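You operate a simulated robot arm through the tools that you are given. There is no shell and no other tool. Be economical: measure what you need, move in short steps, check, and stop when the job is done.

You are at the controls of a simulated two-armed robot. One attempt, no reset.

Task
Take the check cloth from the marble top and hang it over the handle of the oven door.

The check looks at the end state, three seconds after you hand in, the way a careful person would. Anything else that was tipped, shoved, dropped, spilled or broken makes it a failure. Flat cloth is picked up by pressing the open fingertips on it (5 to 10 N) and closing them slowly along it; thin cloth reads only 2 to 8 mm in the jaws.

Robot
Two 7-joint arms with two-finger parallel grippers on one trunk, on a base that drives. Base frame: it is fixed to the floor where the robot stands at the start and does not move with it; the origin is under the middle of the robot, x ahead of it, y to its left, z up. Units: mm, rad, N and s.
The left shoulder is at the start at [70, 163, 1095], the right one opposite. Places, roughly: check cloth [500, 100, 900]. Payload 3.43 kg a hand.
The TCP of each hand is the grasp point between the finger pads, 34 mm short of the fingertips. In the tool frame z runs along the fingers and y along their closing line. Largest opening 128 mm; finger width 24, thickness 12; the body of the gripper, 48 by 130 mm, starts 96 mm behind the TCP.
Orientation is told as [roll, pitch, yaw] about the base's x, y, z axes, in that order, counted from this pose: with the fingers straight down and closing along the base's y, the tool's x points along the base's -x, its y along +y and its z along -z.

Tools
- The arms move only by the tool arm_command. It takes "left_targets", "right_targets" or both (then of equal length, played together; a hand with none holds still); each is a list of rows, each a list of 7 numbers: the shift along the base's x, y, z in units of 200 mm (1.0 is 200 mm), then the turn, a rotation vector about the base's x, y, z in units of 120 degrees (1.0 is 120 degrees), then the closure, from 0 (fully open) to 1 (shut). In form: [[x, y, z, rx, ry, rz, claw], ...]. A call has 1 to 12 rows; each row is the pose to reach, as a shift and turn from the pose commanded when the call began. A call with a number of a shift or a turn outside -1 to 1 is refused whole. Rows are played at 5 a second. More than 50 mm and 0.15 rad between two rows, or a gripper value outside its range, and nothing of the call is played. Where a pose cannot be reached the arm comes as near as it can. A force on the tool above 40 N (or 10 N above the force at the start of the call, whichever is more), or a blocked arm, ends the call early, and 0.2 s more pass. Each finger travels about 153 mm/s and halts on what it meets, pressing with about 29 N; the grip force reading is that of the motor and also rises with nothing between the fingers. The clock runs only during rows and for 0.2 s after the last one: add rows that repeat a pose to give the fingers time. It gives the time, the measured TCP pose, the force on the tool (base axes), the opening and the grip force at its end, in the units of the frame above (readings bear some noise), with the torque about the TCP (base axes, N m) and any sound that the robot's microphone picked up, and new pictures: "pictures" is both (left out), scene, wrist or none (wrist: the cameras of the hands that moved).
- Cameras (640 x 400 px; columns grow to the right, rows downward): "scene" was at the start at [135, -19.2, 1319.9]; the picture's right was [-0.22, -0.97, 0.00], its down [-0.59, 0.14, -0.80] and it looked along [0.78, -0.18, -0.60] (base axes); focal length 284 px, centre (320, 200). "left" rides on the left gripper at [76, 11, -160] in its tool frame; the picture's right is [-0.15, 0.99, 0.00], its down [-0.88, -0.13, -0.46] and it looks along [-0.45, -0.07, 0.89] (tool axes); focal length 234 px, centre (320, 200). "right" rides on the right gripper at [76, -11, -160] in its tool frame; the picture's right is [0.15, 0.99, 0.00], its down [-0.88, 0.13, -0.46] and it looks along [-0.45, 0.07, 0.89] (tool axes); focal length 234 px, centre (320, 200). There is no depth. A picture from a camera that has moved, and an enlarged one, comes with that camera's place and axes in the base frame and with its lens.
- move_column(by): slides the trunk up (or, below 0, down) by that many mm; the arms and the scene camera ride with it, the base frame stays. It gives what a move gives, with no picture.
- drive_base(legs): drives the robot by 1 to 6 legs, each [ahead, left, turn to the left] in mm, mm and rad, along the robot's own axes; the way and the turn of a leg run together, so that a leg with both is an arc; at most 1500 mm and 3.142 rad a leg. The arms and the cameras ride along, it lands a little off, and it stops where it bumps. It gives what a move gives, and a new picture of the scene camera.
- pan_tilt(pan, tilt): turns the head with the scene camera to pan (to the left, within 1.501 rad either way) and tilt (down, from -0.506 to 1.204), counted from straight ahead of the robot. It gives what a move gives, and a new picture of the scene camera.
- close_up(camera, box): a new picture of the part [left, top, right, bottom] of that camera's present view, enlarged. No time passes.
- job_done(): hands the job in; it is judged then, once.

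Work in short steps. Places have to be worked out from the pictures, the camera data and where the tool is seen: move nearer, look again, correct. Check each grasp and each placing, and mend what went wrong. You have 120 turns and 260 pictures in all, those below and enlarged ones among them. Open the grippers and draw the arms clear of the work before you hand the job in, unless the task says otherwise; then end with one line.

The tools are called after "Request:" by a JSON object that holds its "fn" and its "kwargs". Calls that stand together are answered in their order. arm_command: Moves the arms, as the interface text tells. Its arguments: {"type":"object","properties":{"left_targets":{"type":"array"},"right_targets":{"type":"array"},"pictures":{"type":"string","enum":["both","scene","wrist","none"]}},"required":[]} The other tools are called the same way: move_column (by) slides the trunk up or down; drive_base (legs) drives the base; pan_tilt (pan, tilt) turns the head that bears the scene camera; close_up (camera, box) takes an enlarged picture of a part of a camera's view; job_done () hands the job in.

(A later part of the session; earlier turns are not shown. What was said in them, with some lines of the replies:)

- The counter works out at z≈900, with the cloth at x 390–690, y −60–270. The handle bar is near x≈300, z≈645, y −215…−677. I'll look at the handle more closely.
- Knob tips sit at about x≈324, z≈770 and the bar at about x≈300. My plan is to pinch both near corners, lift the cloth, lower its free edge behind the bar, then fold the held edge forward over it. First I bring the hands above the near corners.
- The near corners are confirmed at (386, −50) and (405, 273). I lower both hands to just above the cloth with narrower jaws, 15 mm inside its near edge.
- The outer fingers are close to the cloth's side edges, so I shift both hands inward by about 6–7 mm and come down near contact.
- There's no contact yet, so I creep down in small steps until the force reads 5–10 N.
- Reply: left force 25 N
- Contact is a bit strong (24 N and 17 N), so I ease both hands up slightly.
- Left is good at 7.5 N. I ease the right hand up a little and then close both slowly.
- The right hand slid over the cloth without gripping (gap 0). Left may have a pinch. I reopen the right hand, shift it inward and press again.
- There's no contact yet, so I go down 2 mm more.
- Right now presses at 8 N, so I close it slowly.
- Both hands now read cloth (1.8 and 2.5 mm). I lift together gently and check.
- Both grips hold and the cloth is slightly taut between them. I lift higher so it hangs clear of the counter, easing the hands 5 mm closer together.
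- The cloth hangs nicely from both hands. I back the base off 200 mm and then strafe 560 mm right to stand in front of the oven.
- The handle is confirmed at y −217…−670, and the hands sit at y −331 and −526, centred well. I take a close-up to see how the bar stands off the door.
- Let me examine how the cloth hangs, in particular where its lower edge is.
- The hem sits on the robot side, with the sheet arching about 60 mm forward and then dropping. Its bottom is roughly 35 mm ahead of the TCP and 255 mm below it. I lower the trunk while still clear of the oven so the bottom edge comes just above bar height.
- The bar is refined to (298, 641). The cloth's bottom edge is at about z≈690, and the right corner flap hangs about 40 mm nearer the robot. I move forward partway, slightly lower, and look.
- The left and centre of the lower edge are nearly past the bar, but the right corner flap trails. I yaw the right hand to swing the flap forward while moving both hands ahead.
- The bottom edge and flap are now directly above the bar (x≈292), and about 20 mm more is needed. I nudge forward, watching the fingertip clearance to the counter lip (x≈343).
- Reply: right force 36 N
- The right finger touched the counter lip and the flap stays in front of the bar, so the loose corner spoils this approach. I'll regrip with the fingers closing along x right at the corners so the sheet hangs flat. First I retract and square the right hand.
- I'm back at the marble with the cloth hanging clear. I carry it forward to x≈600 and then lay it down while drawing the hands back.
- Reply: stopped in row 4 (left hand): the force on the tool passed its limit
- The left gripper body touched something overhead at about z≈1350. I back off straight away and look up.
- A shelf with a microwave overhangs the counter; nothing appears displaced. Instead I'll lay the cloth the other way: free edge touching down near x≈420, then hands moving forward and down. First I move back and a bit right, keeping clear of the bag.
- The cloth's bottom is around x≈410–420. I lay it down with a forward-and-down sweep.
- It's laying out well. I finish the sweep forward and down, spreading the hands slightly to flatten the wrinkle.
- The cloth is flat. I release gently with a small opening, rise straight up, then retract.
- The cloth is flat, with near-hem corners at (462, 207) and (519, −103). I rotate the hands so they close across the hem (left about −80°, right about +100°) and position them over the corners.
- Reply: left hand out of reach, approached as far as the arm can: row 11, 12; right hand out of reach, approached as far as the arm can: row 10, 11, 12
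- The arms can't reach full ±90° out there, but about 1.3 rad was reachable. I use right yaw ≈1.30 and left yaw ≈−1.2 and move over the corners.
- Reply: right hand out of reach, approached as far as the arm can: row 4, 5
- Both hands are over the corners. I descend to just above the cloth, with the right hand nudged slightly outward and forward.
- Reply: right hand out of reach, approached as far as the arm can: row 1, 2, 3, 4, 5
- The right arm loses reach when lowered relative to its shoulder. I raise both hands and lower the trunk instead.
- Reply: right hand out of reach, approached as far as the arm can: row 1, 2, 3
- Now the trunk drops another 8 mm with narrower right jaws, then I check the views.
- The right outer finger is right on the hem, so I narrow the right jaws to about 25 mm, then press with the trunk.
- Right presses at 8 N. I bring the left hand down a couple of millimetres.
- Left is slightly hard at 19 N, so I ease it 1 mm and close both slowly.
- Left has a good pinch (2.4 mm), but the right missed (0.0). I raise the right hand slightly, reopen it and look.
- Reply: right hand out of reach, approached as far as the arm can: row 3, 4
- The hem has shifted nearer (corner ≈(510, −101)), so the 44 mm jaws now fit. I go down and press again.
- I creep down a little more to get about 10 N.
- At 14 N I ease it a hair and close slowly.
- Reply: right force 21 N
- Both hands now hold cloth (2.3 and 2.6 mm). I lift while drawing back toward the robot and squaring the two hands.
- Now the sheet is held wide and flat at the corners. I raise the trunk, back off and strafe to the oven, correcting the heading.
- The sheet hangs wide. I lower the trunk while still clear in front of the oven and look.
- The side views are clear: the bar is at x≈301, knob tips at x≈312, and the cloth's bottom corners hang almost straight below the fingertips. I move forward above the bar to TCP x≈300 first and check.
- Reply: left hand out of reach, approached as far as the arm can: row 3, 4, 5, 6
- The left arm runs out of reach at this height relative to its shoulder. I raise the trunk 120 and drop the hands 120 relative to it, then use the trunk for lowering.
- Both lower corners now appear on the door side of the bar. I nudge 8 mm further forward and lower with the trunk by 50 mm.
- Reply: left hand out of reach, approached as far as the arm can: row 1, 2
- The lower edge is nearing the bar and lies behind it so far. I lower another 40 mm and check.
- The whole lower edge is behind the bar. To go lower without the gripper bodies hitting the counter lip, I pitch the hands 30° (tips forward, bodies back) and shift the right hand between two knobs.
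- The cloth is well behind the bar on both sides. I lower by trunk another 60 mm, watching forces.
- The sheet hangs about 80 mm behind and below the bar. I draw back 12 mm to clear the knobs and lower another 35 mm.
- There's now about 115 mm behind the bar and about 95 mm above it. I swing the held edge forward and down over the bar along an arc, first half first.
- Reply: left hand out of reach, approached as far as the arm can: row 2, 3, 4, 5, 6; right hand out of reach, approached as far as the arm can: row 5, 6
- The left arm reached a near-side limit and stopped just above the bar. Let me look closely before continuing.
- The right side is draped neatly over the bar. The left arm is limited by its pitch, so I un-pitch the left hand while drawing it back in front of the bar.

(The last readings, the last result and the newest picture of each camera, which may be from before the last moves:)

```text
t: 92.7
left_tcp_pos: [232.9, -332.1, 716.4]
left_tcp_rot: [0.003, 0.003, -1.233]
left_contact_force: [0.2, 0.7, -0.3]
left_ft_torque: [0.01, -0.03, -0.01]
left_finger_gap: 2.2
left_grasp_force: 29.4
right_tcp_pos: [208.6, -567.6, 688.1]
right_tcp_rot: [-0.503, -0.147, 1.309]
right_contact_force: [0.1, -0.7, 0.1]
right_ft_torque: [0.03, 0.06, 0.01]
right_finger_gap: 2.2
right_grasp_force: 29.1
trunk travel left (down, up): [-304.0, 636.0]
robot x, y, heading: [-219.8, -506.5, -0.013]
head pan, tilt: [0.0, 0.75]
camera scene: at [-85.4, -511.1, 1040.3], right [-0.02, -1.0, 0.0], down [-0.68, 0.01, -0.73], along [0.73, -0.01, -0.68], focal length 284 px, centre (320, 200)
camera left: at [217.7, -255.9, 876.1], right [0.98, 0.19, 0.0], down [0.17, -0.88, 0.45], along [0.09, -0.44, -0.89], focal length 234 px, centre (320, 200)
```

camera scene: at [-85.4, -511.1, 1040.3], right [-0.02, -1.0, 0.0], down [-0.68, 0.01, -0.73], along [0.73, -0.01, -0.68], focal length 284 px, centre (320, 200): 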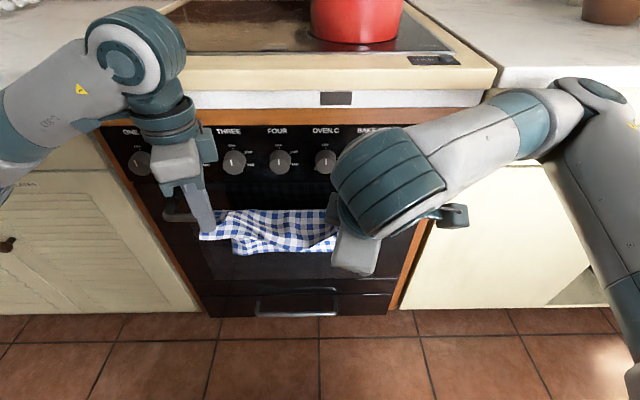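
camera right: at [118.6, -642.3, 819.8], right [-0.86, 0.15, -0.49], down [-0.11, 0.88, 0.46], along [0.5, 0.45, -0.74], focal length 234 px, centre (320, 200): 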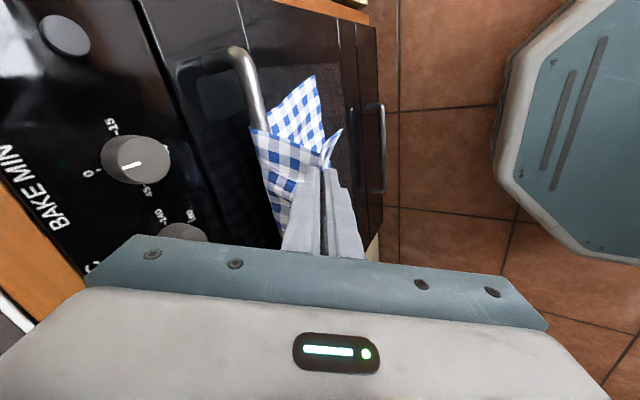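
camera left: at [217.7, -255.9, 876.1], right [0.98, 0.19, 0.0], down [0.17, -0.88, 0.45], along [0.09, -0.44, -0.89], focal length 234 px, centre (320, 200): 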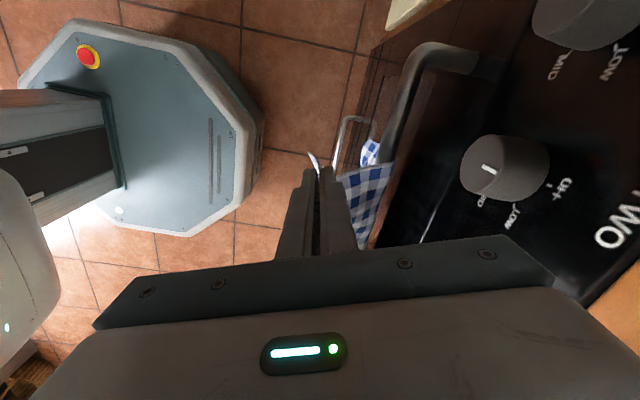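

Left is over the bar too. I lower the trunk 60 mm so the held edge drapes down the front.

Request:
{"fn": "move_column", "kwargs": {"by": -60}}

Request:
{"fn": "close_up", "kwargs": {"camera": "scene", "box": [120, 120, 440, 320]}}

Request:
{"fn": "close_up", "kwargs": {"camera": "left", "box": [240, 60, 480, 210]}}

Request:
{"fn": "close_up", "kwargs": {"camera": "right", "box": [200, 40, 440, 190]}}

```text
t: 93.7
left_tcp_pos: [233.2, -331.4, 657.1]
left_tcp_rot: [0.007, 0.004, -1.235]
left_contact_force: [0.0, -0.5, 1.0]
left_ft_torque: [0.0, -0.04, -0.01]
left_finger_gap: 2.5
left_grasp_force: 29.2
right_tcp_pos: [207.9, -567.5, 628.6]
right_tcp_rot: [-0.501, -0.147, 1.308]
right_contact_force: [0.2, 0.6, -0.5]
right_ft_torque: [0.0, 0.04, -0.02]
right_finger_gap: 2.5
right_grasp_force: 29.0
trunk travel left (down, up): [-244.0, 696.0]
robot x, y, heading: [-218.5, -508.4, -0.017]
head pan, tilt: [0.0, 0.75]
```

```text
2.00 times, centred on (280, 220) of scene
camera zoom: at [-85.6, -511.1, 980.4], right [-0.02, -1.0, 0.0], down [-0.68, 0.01, -0.73], along [0.73, -0.01, -0.68], focal length 568 px, centre (400, 160)
```

zoom: 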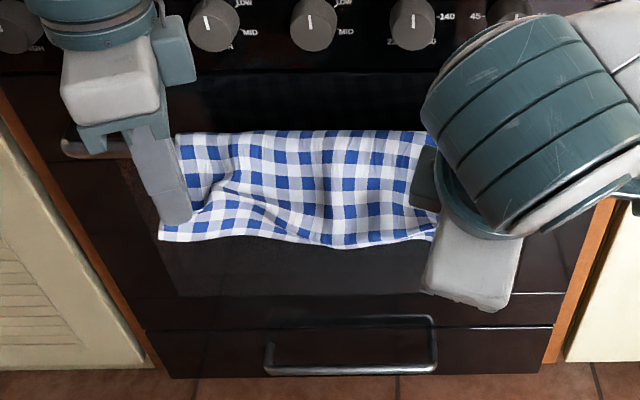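

```text
2.67 times, centred on (360, 135) of left
camera zoom: at [217.4, -255.9, 816.3], right [0.98, 0.19, 0.0], down [0.17, -0.88, 0.45], along [0.09, -0.44, -0.89], focal length 624 px, centre (213, 373)
```

zoom: 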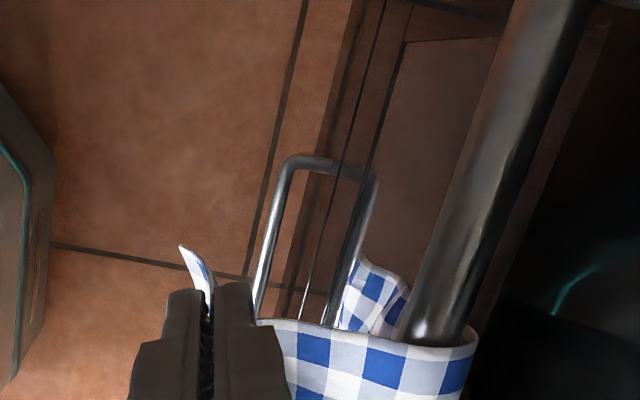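

```text
2.67 times, centred on (320, 115) of right
camera zoom: at [118.7, -642.4, 760.1], right [-0.86, 0.15, -0.49], down [-0.11, 0.88, 0.46], along [0.5, 0.45, -0.74], focal length 624 px, centre (320, 427)
```

zoom: 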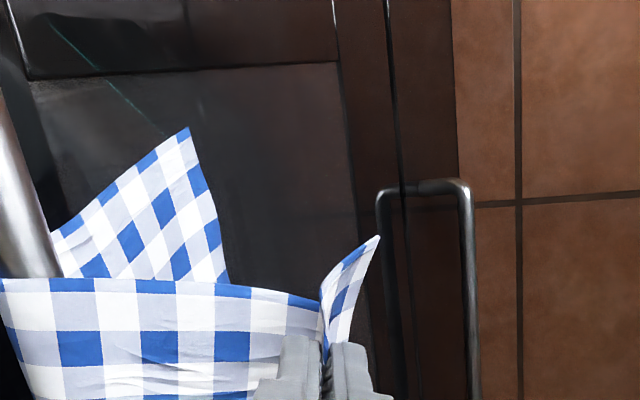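

Draped over the bar on both sides, both layers visible. I lower another 30 mm and bring the tips closer beneath the bar before releasing.

Request:
{"fn": "move_column", "kwargs": {"by": -30}}

Request:
{"fn": "arm_command", "kwargs": {"left_targets": [[0.02, 0, 0, 0, 0, 0, 1], [0.035, 0, -0.03, 0, 0, 0, 1], [0.035, 0, -0.03, 0, 0, 0, 1]], "right_targets": [[0.05, 0, 0.01, 0, 0, 0, 1], [0.11, 0, 0.02, 0, 0, 0, 1], [0.11, 0, 0.02, 0, 0, 0, 1]]}}

```text
t: 94.4
left_tcp_pos: [233.7, -331.3, 626.1]
left_tcp_rot: [0.004, 0.001, -1.234]
left_contact_force: [-0.3, -0.7, 0.6]
left_ft_torque: [0.02, -0.05, 0.02]
left_finger_gap: 1.9
left_grasp_force: 28.8
right_tcp_pos: [209.1, -567.7, 598.4]
right_tcp_rot: [-0.503, -0.147, 1.307]
right_contact_force: [0.2, -0.3, 0.7]
right_ft_torque: [0.03, 0.02, 0.04]
right_finger_gap: 2.5
right_grasp_force: 28.9
trunk travel left (down, up): [-214.0, 726.0]
robot x, y, heading: [-218.5, -507.1, -0.017]
head pan, tilt: [0.0, 0.75]
```

```text
t: 95.2
left_tcp_pos: [239.6, -330.9, 621.7]
left_tcp_rot: [0.006, 0.004, -1.234]
left_contact_force: [-0.4, -0.3, 0.4]
left_ft_torque: [0.0, 0.0, -0.03]
left_finger_gap: 2.3
left_grasp_force: 28.6
right_tcp_pos: [231.5, -567.8, 602.6]
right_tcp_rot: [-0.502, -0.146, 1.307]
right_contact_force: [0.3, 0.4, -0.1]
right_ft_torque: [-0.01, 0.05, -0.01]
right_finger_gap: 2.3
right_grasp_force: 29.0
trunk travel left (down, up): [-214.0, 726.0]
robot x, y, heading: [-217.5, -510.7, -0.014]
head pan, tilt: [0.0, 0.75]
camera scene: at [-85.3, -511.1, 950.3], right [-0.02, -1.0, 0.0], down [-0.68, 0.01, -0.73], along [0.73, -0.01, -0.68], focal length 284 px, centre (320, 200)
camera right: at [141.0, -642.9, 733.6], right [-0.86, 0.15, -0.49], down [-0.11, 0.88, 0.46], along [0.5, 0.45, -0.74], focal length 234 px, centre (320, 200)
camera left: at [224.4, -255.5, 780.9], right [0.98, 0.19, 0.0], down [0.17, -0.88, 0.45], along [0.09, -0.44, -0.89], focal length 234 px, centre (320, 200)
```

scene: 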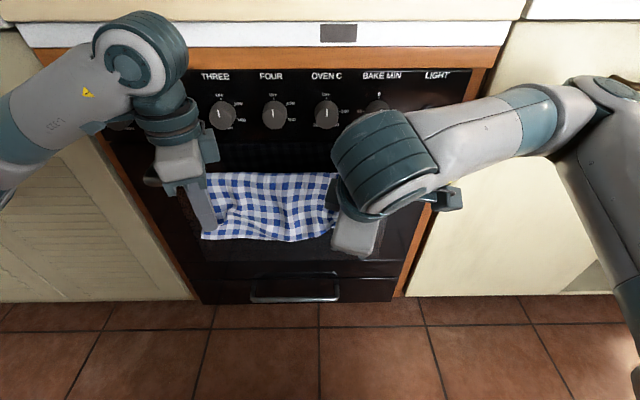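
right: 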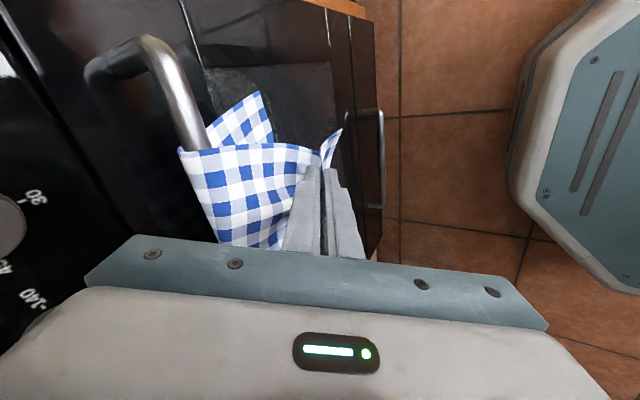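
left: 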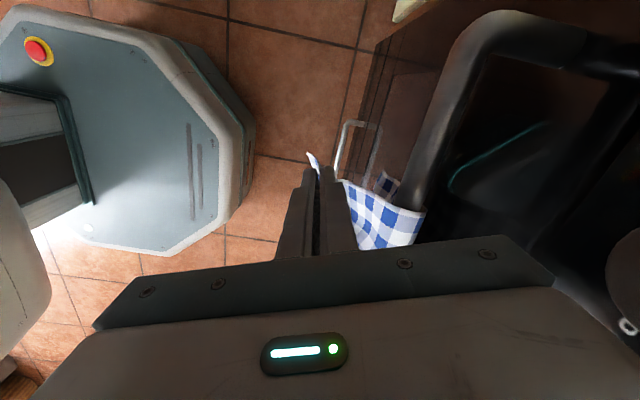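

Ready to release: I open gently, let the cloth settle, then withdraw along the fingers (up and slightly back).

Request:
{"fn": "arm_command", "kwargs": {"left_targets": [[0, 0, 0, 0, 0, 0, 0.95], [0, 0, 0, 0, 0, 0, 0.85], [0, 0, 0, 0, 0, 0, 0.78], [0, 0, 0, 0, 0, 0, 0.78], [0, 0, 0.05, 0, 0, 0, 0.78], [0, 0, 0.12, 0, 0, 0, 0.78], [0, 0, 0.2, 0, 0, 0, 0.78], [0, 0, 0.3, 0, 0, 0, 0.78]], "right_targets": [[0, 0, 0, 0, 0, 0, 0.95], [0, 0, 0, 0, 0, 0, 0.85], [0, 0, 0, 0, 0, 0, 0.78], [0, 0, 0, 0, 0, 0, 0.78], [-0.03, 0, 0.05, 0, 0, 0, 0.78], [-0.06, 0, 0.11, 0, 0, 0, 0.78], [-0.1, 0, 0.18, 0, 0, 0, 0.78], [-0.14, 0, 0.26, 0, 0, 0, 0.78]]}}

```text
t: 97.0
left_tcp_pos: [240.3, -332.7, 680.6]
left_tcp_rot: [0.006, 0.003, -1.234]
left_contact_force: [-0.5, -0.9, 0.3]
left_ft_torque: [0.01, 0.01, -0.03]
left_finger_gap: 28.3
left_grasp_force: 0.1
right_tcp_pos: [202.4, -566.5, 653.8]
right_tcp_rot: [-0.502, -0.144, 1.307]
right_contact_force: [-0.3, -0.4, 0.6]
right_ft_torque: [-0.02, 0.0, 0.0]
right_finger_gap: 28.2
right_grasp_force: 0.0
trunk travel left (down, up): [-214.0, 726.0]
robot x, y, heading: [-220.5, -505.5, -0.018]
head pan, tilt: [0.0, 0.75]
camera scene: at [-85.6, -511.1, 950.3], right [-0.02, -1.0, 0.0], down [-0.68, 0.01, -0.73], along [0.73, -0.01, -0.68], focal length 284 px, centre (320, 200)
camera right: at [112.0, -641.9, 786.0], right [-0.86, 0.15, -0.49], down [-0.11, 0.88, 0.46], along [0.5, 0.45, -0.74], focal length 234 px, centre (320, 200)
camera left: at [225.9, -256.7, 840.3], right [0.98, 0.19, 0.0], down [0.17, -0.88, 0.45], along [0.09, -0.44, -0.89], focal length 234 px, centre (320, 200)
```

scene: 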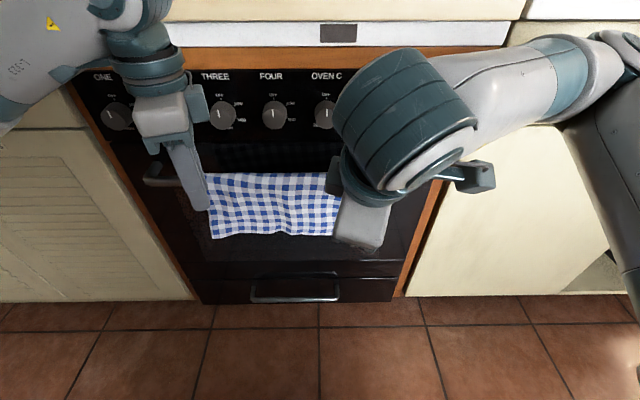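
right: 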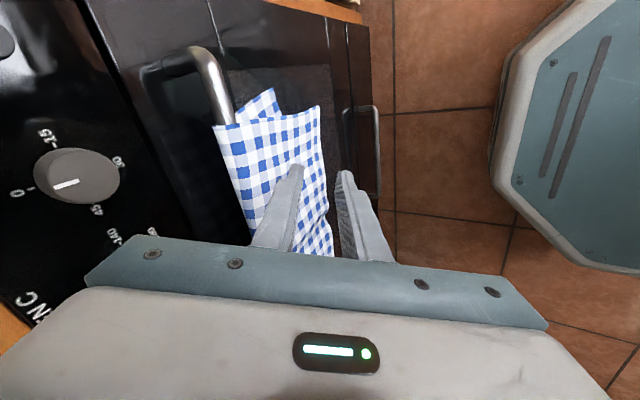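
left: 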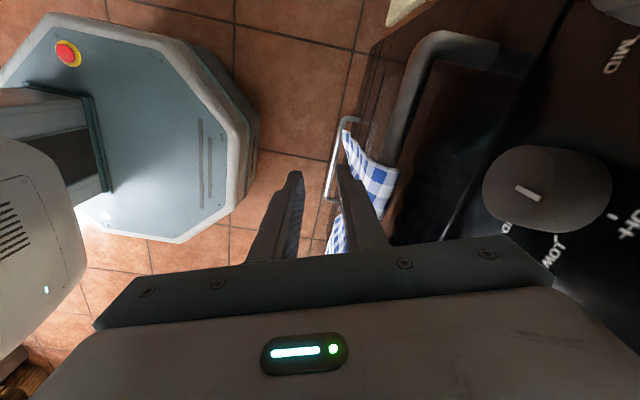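

The cloth hangs on its own over the bar. I raise the trunk slightly to clear it, then back the base off.

Request:
{"fn": "move_column", "kwargs": {"by": 30}}

Request:
{"fn": "drive_base", "kwargs": {"legs": [[-300, 0, 0]]}}

Request:
{"fn": "close_up", "kwargs": {"camera": "scene", "box": [160, 80, 480, 280]}}

```text
t: 97.8
left_tcp_pos: [241.8, -331.3, 710.4]
left_tcp_rot: [0.003, 0.005, -1.235]
left_contact_force: [-0.3, -0.1, 0.3]
left_ft_torque: [0.0, 0.01, -0.01]
left_finger_gap: 28.2
left_grasp_force: 0.1
right_tcp_pos: [202.9, -566.9, 684.7]
right_tcp_rot: [-0.504, -0.145, 1.308]
right_contact_force: [-0.2, -0.2, -0.7]
right_ft_torque: [0.02, 0.02, 0.04]
right_finger_gap: 28.2
right_grasp_force: 0.1
trunk travel left (down, up): [-244.0, 696.0]
robot x, y, heading: [-218.4, -508.2, -0.016]
head pan, tilt: [0.0, 0.75]
```

```text
t: 99.9
left_tcp_pos: [-74.8, -325.9, 709.4]
left_tcp_rot: [0.005, 0.003, -1.223]
left_contact_force: [0.2, 1.3, -0.3]
left_ft_torque: [0.03, -0.01, -0.02]
left_finger_gap: 28.4
left_grasp_force: 0.0
right_tcp_pos: [-110.7, -559.4, 683.8]
right_tcp_rot: [-0.502, -0.146, 1.315]
right_contact_force: [0.2, 0.6, 1.0]
right_ft_torque: [-0.01, -0.02, 0.01]
right_finger_gap: 28.3
right_grasp_force: 0.1
trunk travel left (down, up): [-244.0, 696.0]
robot x, y, heading: [-533.9, -504.7, -0.01]
head pan, tilt: [0.0, 0.75]
camera scene: at [-399.4, -506.4, 980.4], right [-0.01, -1.0, 0.0], down [-0.68, 0.0, -0.73], along [0.73, 0.0, -0.68], focal length 284 px, centre (320, 200)
```

scene: 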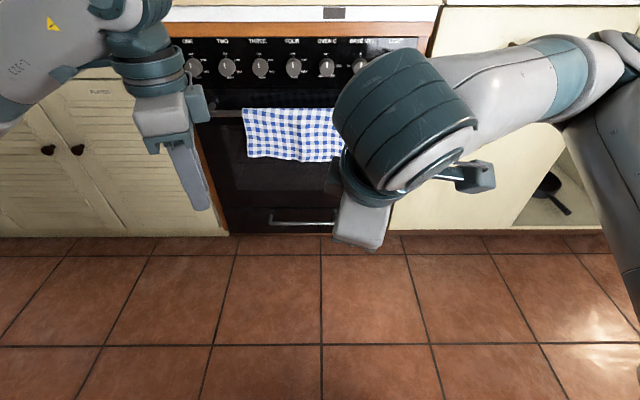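

```text
2.00 times, centred on (320, 180) of scene
camera zoom: at [-399.4, -506.4, 980.4], right [-0.01, -1.0, 0.0], down [-0.68, 0.0, -0.73], along [0.73, 0.0, -0.68], focal length 568 px, centre (320, 240)
```

zoom: 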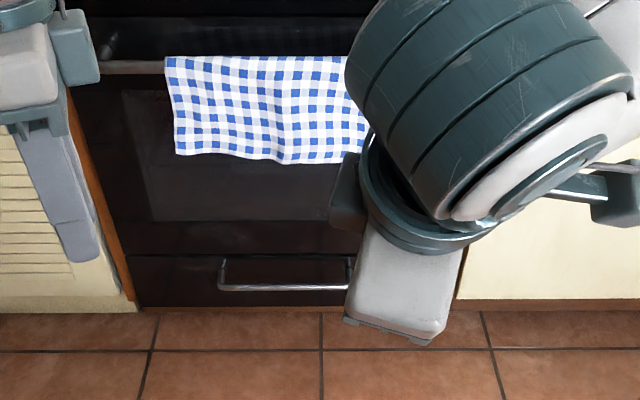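

The cloth hangs neatly over the oven handle. I open the grippers fully and take one wider look at the worktop and shelf to check nothing was disturbed.

Request:
{"fn": "arm_command", "kwargs": {"left_targets": [[0, 0, 0, 0, 0, 0, 0.3], [0, 0, 0, 0, 0, 0, 0]], "right_targets": [[0, 0, 0, 0, 0, 0, 0.3], [0, 0, 0, 0, 0, 0, 0]], "pictures": "none"}}

Request:
{"fn": "pan_tilt", "kwargs": {"pan": 0.3, "tilt": -0.1}}

Request:
{"fn": "pan_tilt", "kwargs": {"pan": -0.1, "tilt": 0.4}}

```text
t: 100.5
left_tcp_pos: [-73.2, -325.5, 710.2]
left_tcp_rot: [0.005, 0.004, -1.225]
left_contact_force: [-0.8, -0.5, 0.2]
left_ft_torque: [-0.02, 0.03, 0.03]
left_finger_gap: 128.0
left_grasp_force: 0.1
right_tcp_pos: [-110.3, -559.9, 684.1]
right_tcp_rot: [-0.503, -0.147, 1.316]
right_contact_force: [-0.5, -0.1, 0.1]
right_ft_torque: [0.0, 0.0, 0.01]
right_finger_gap: 128.3
right_grasp_force: 0.1
trunk travel left (down, up): [-244.0, 696.0]
robot x, y, heading: [-533.5, -504.9, -0.006]
head pan, tilt: [0.0, 0.75]
```

```text
t: 101.7
left_tcp_pos: [-73.0, -324.9, 711.6]
left_tcp_rot: [0.006, 0.002, -1.223]
left_contact_force: [0.1, -0.1, 0.7]
left_ft_torque: [0.01, 0.0, -0.01]
left_finger_gap: 127.8
left_grasp_force: 0.0
right_tcp_pos: [-111.0, -560.2, 684.1]
right_tcp_rot: [-0.504, -0.145, 1.315]
right_contact_force: [-1.0, -0.5, 1.4]
right_ft_torque: [0.0, 0.04, -0.01]
right_finger_gap: 127.9
right_grasp_force: 0.2
trunk travel left (down, up): [-244.0, 696.0]
robot x, y, heading: [-532.4, -506.3, -0.007]
head pan, tilt: [0.3, -0.099]
camera scene: at [-398.5, -480.7, 1057.2], right [0.29, -0.96, 0.0], down [0.09, 0.03, -1.0], along [0.95, 0.29, 0.1], focal length 284 px, centre (320, 200)
```

scene: 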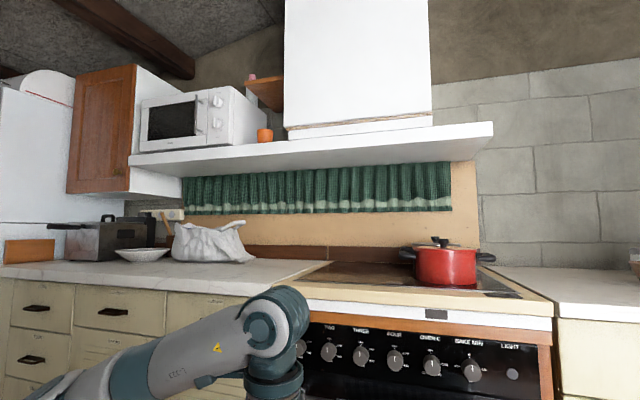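

```text
t: 102.6
left_tcp_pos: [-73.7, -324.8, 709.8]
left_tcp_rot: [0.006, 0.003, -1.224]
left_contact_force: [-0.8, -0.7, -1.1]
left_ft_torque: [-0.01, 0.0, -0.02]
left_finger_gap: 128.1
left_grasp_force: 0.0
right_tcp_pos: [-109.7, -558.6, 684.6]
right_tcp_rot: [-0.503, -0.146, 1.317]
right_contact_force: [-0.2, 0.1, 1.0]
right_ft_torque: [0.02, -0.03, 0.01]
right_finger_gap: 128.1
right_grasp_force: 0.1
trunk travel left (down, up): [-244.0, 696.0]
robot x, y, heading: [-531.1, -503.9, -0.005]
head pan, tilt: [-0.099, 0.4]
camera scene: at [-389.8, -515.6, 1011.5], right [-0.1, -0.99, 0.0], down [-0.39, 0.04, -0.92], along [0.92, -0.1, -0.39], focal length 284 px, centre (320, 200)
```

scene: 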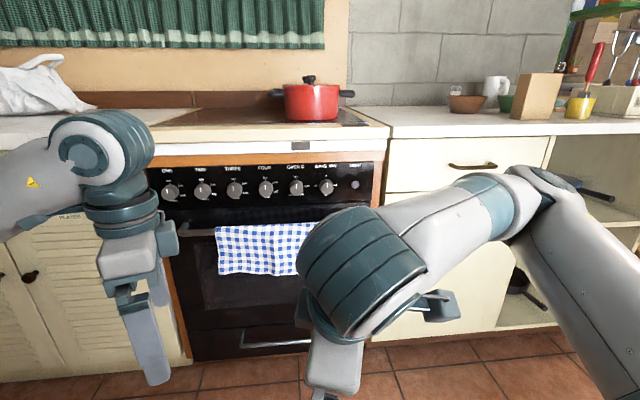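

The cloth hangs over the handle. The knobs, pots, bag, microwave and mug all look undisturbed, and the grippers are open and clear, so I hand in.

Request:
{"fn": "job_done", "kwargs": {}}

```text
The job is handed in.
```

The check cloth is hanging over the oven door handle, with both grippers open and the robot backed clear. One gripper bumped the overhead shelf and a finger pressed the counter lip on the way, but nothing looked moved in the final pictures.
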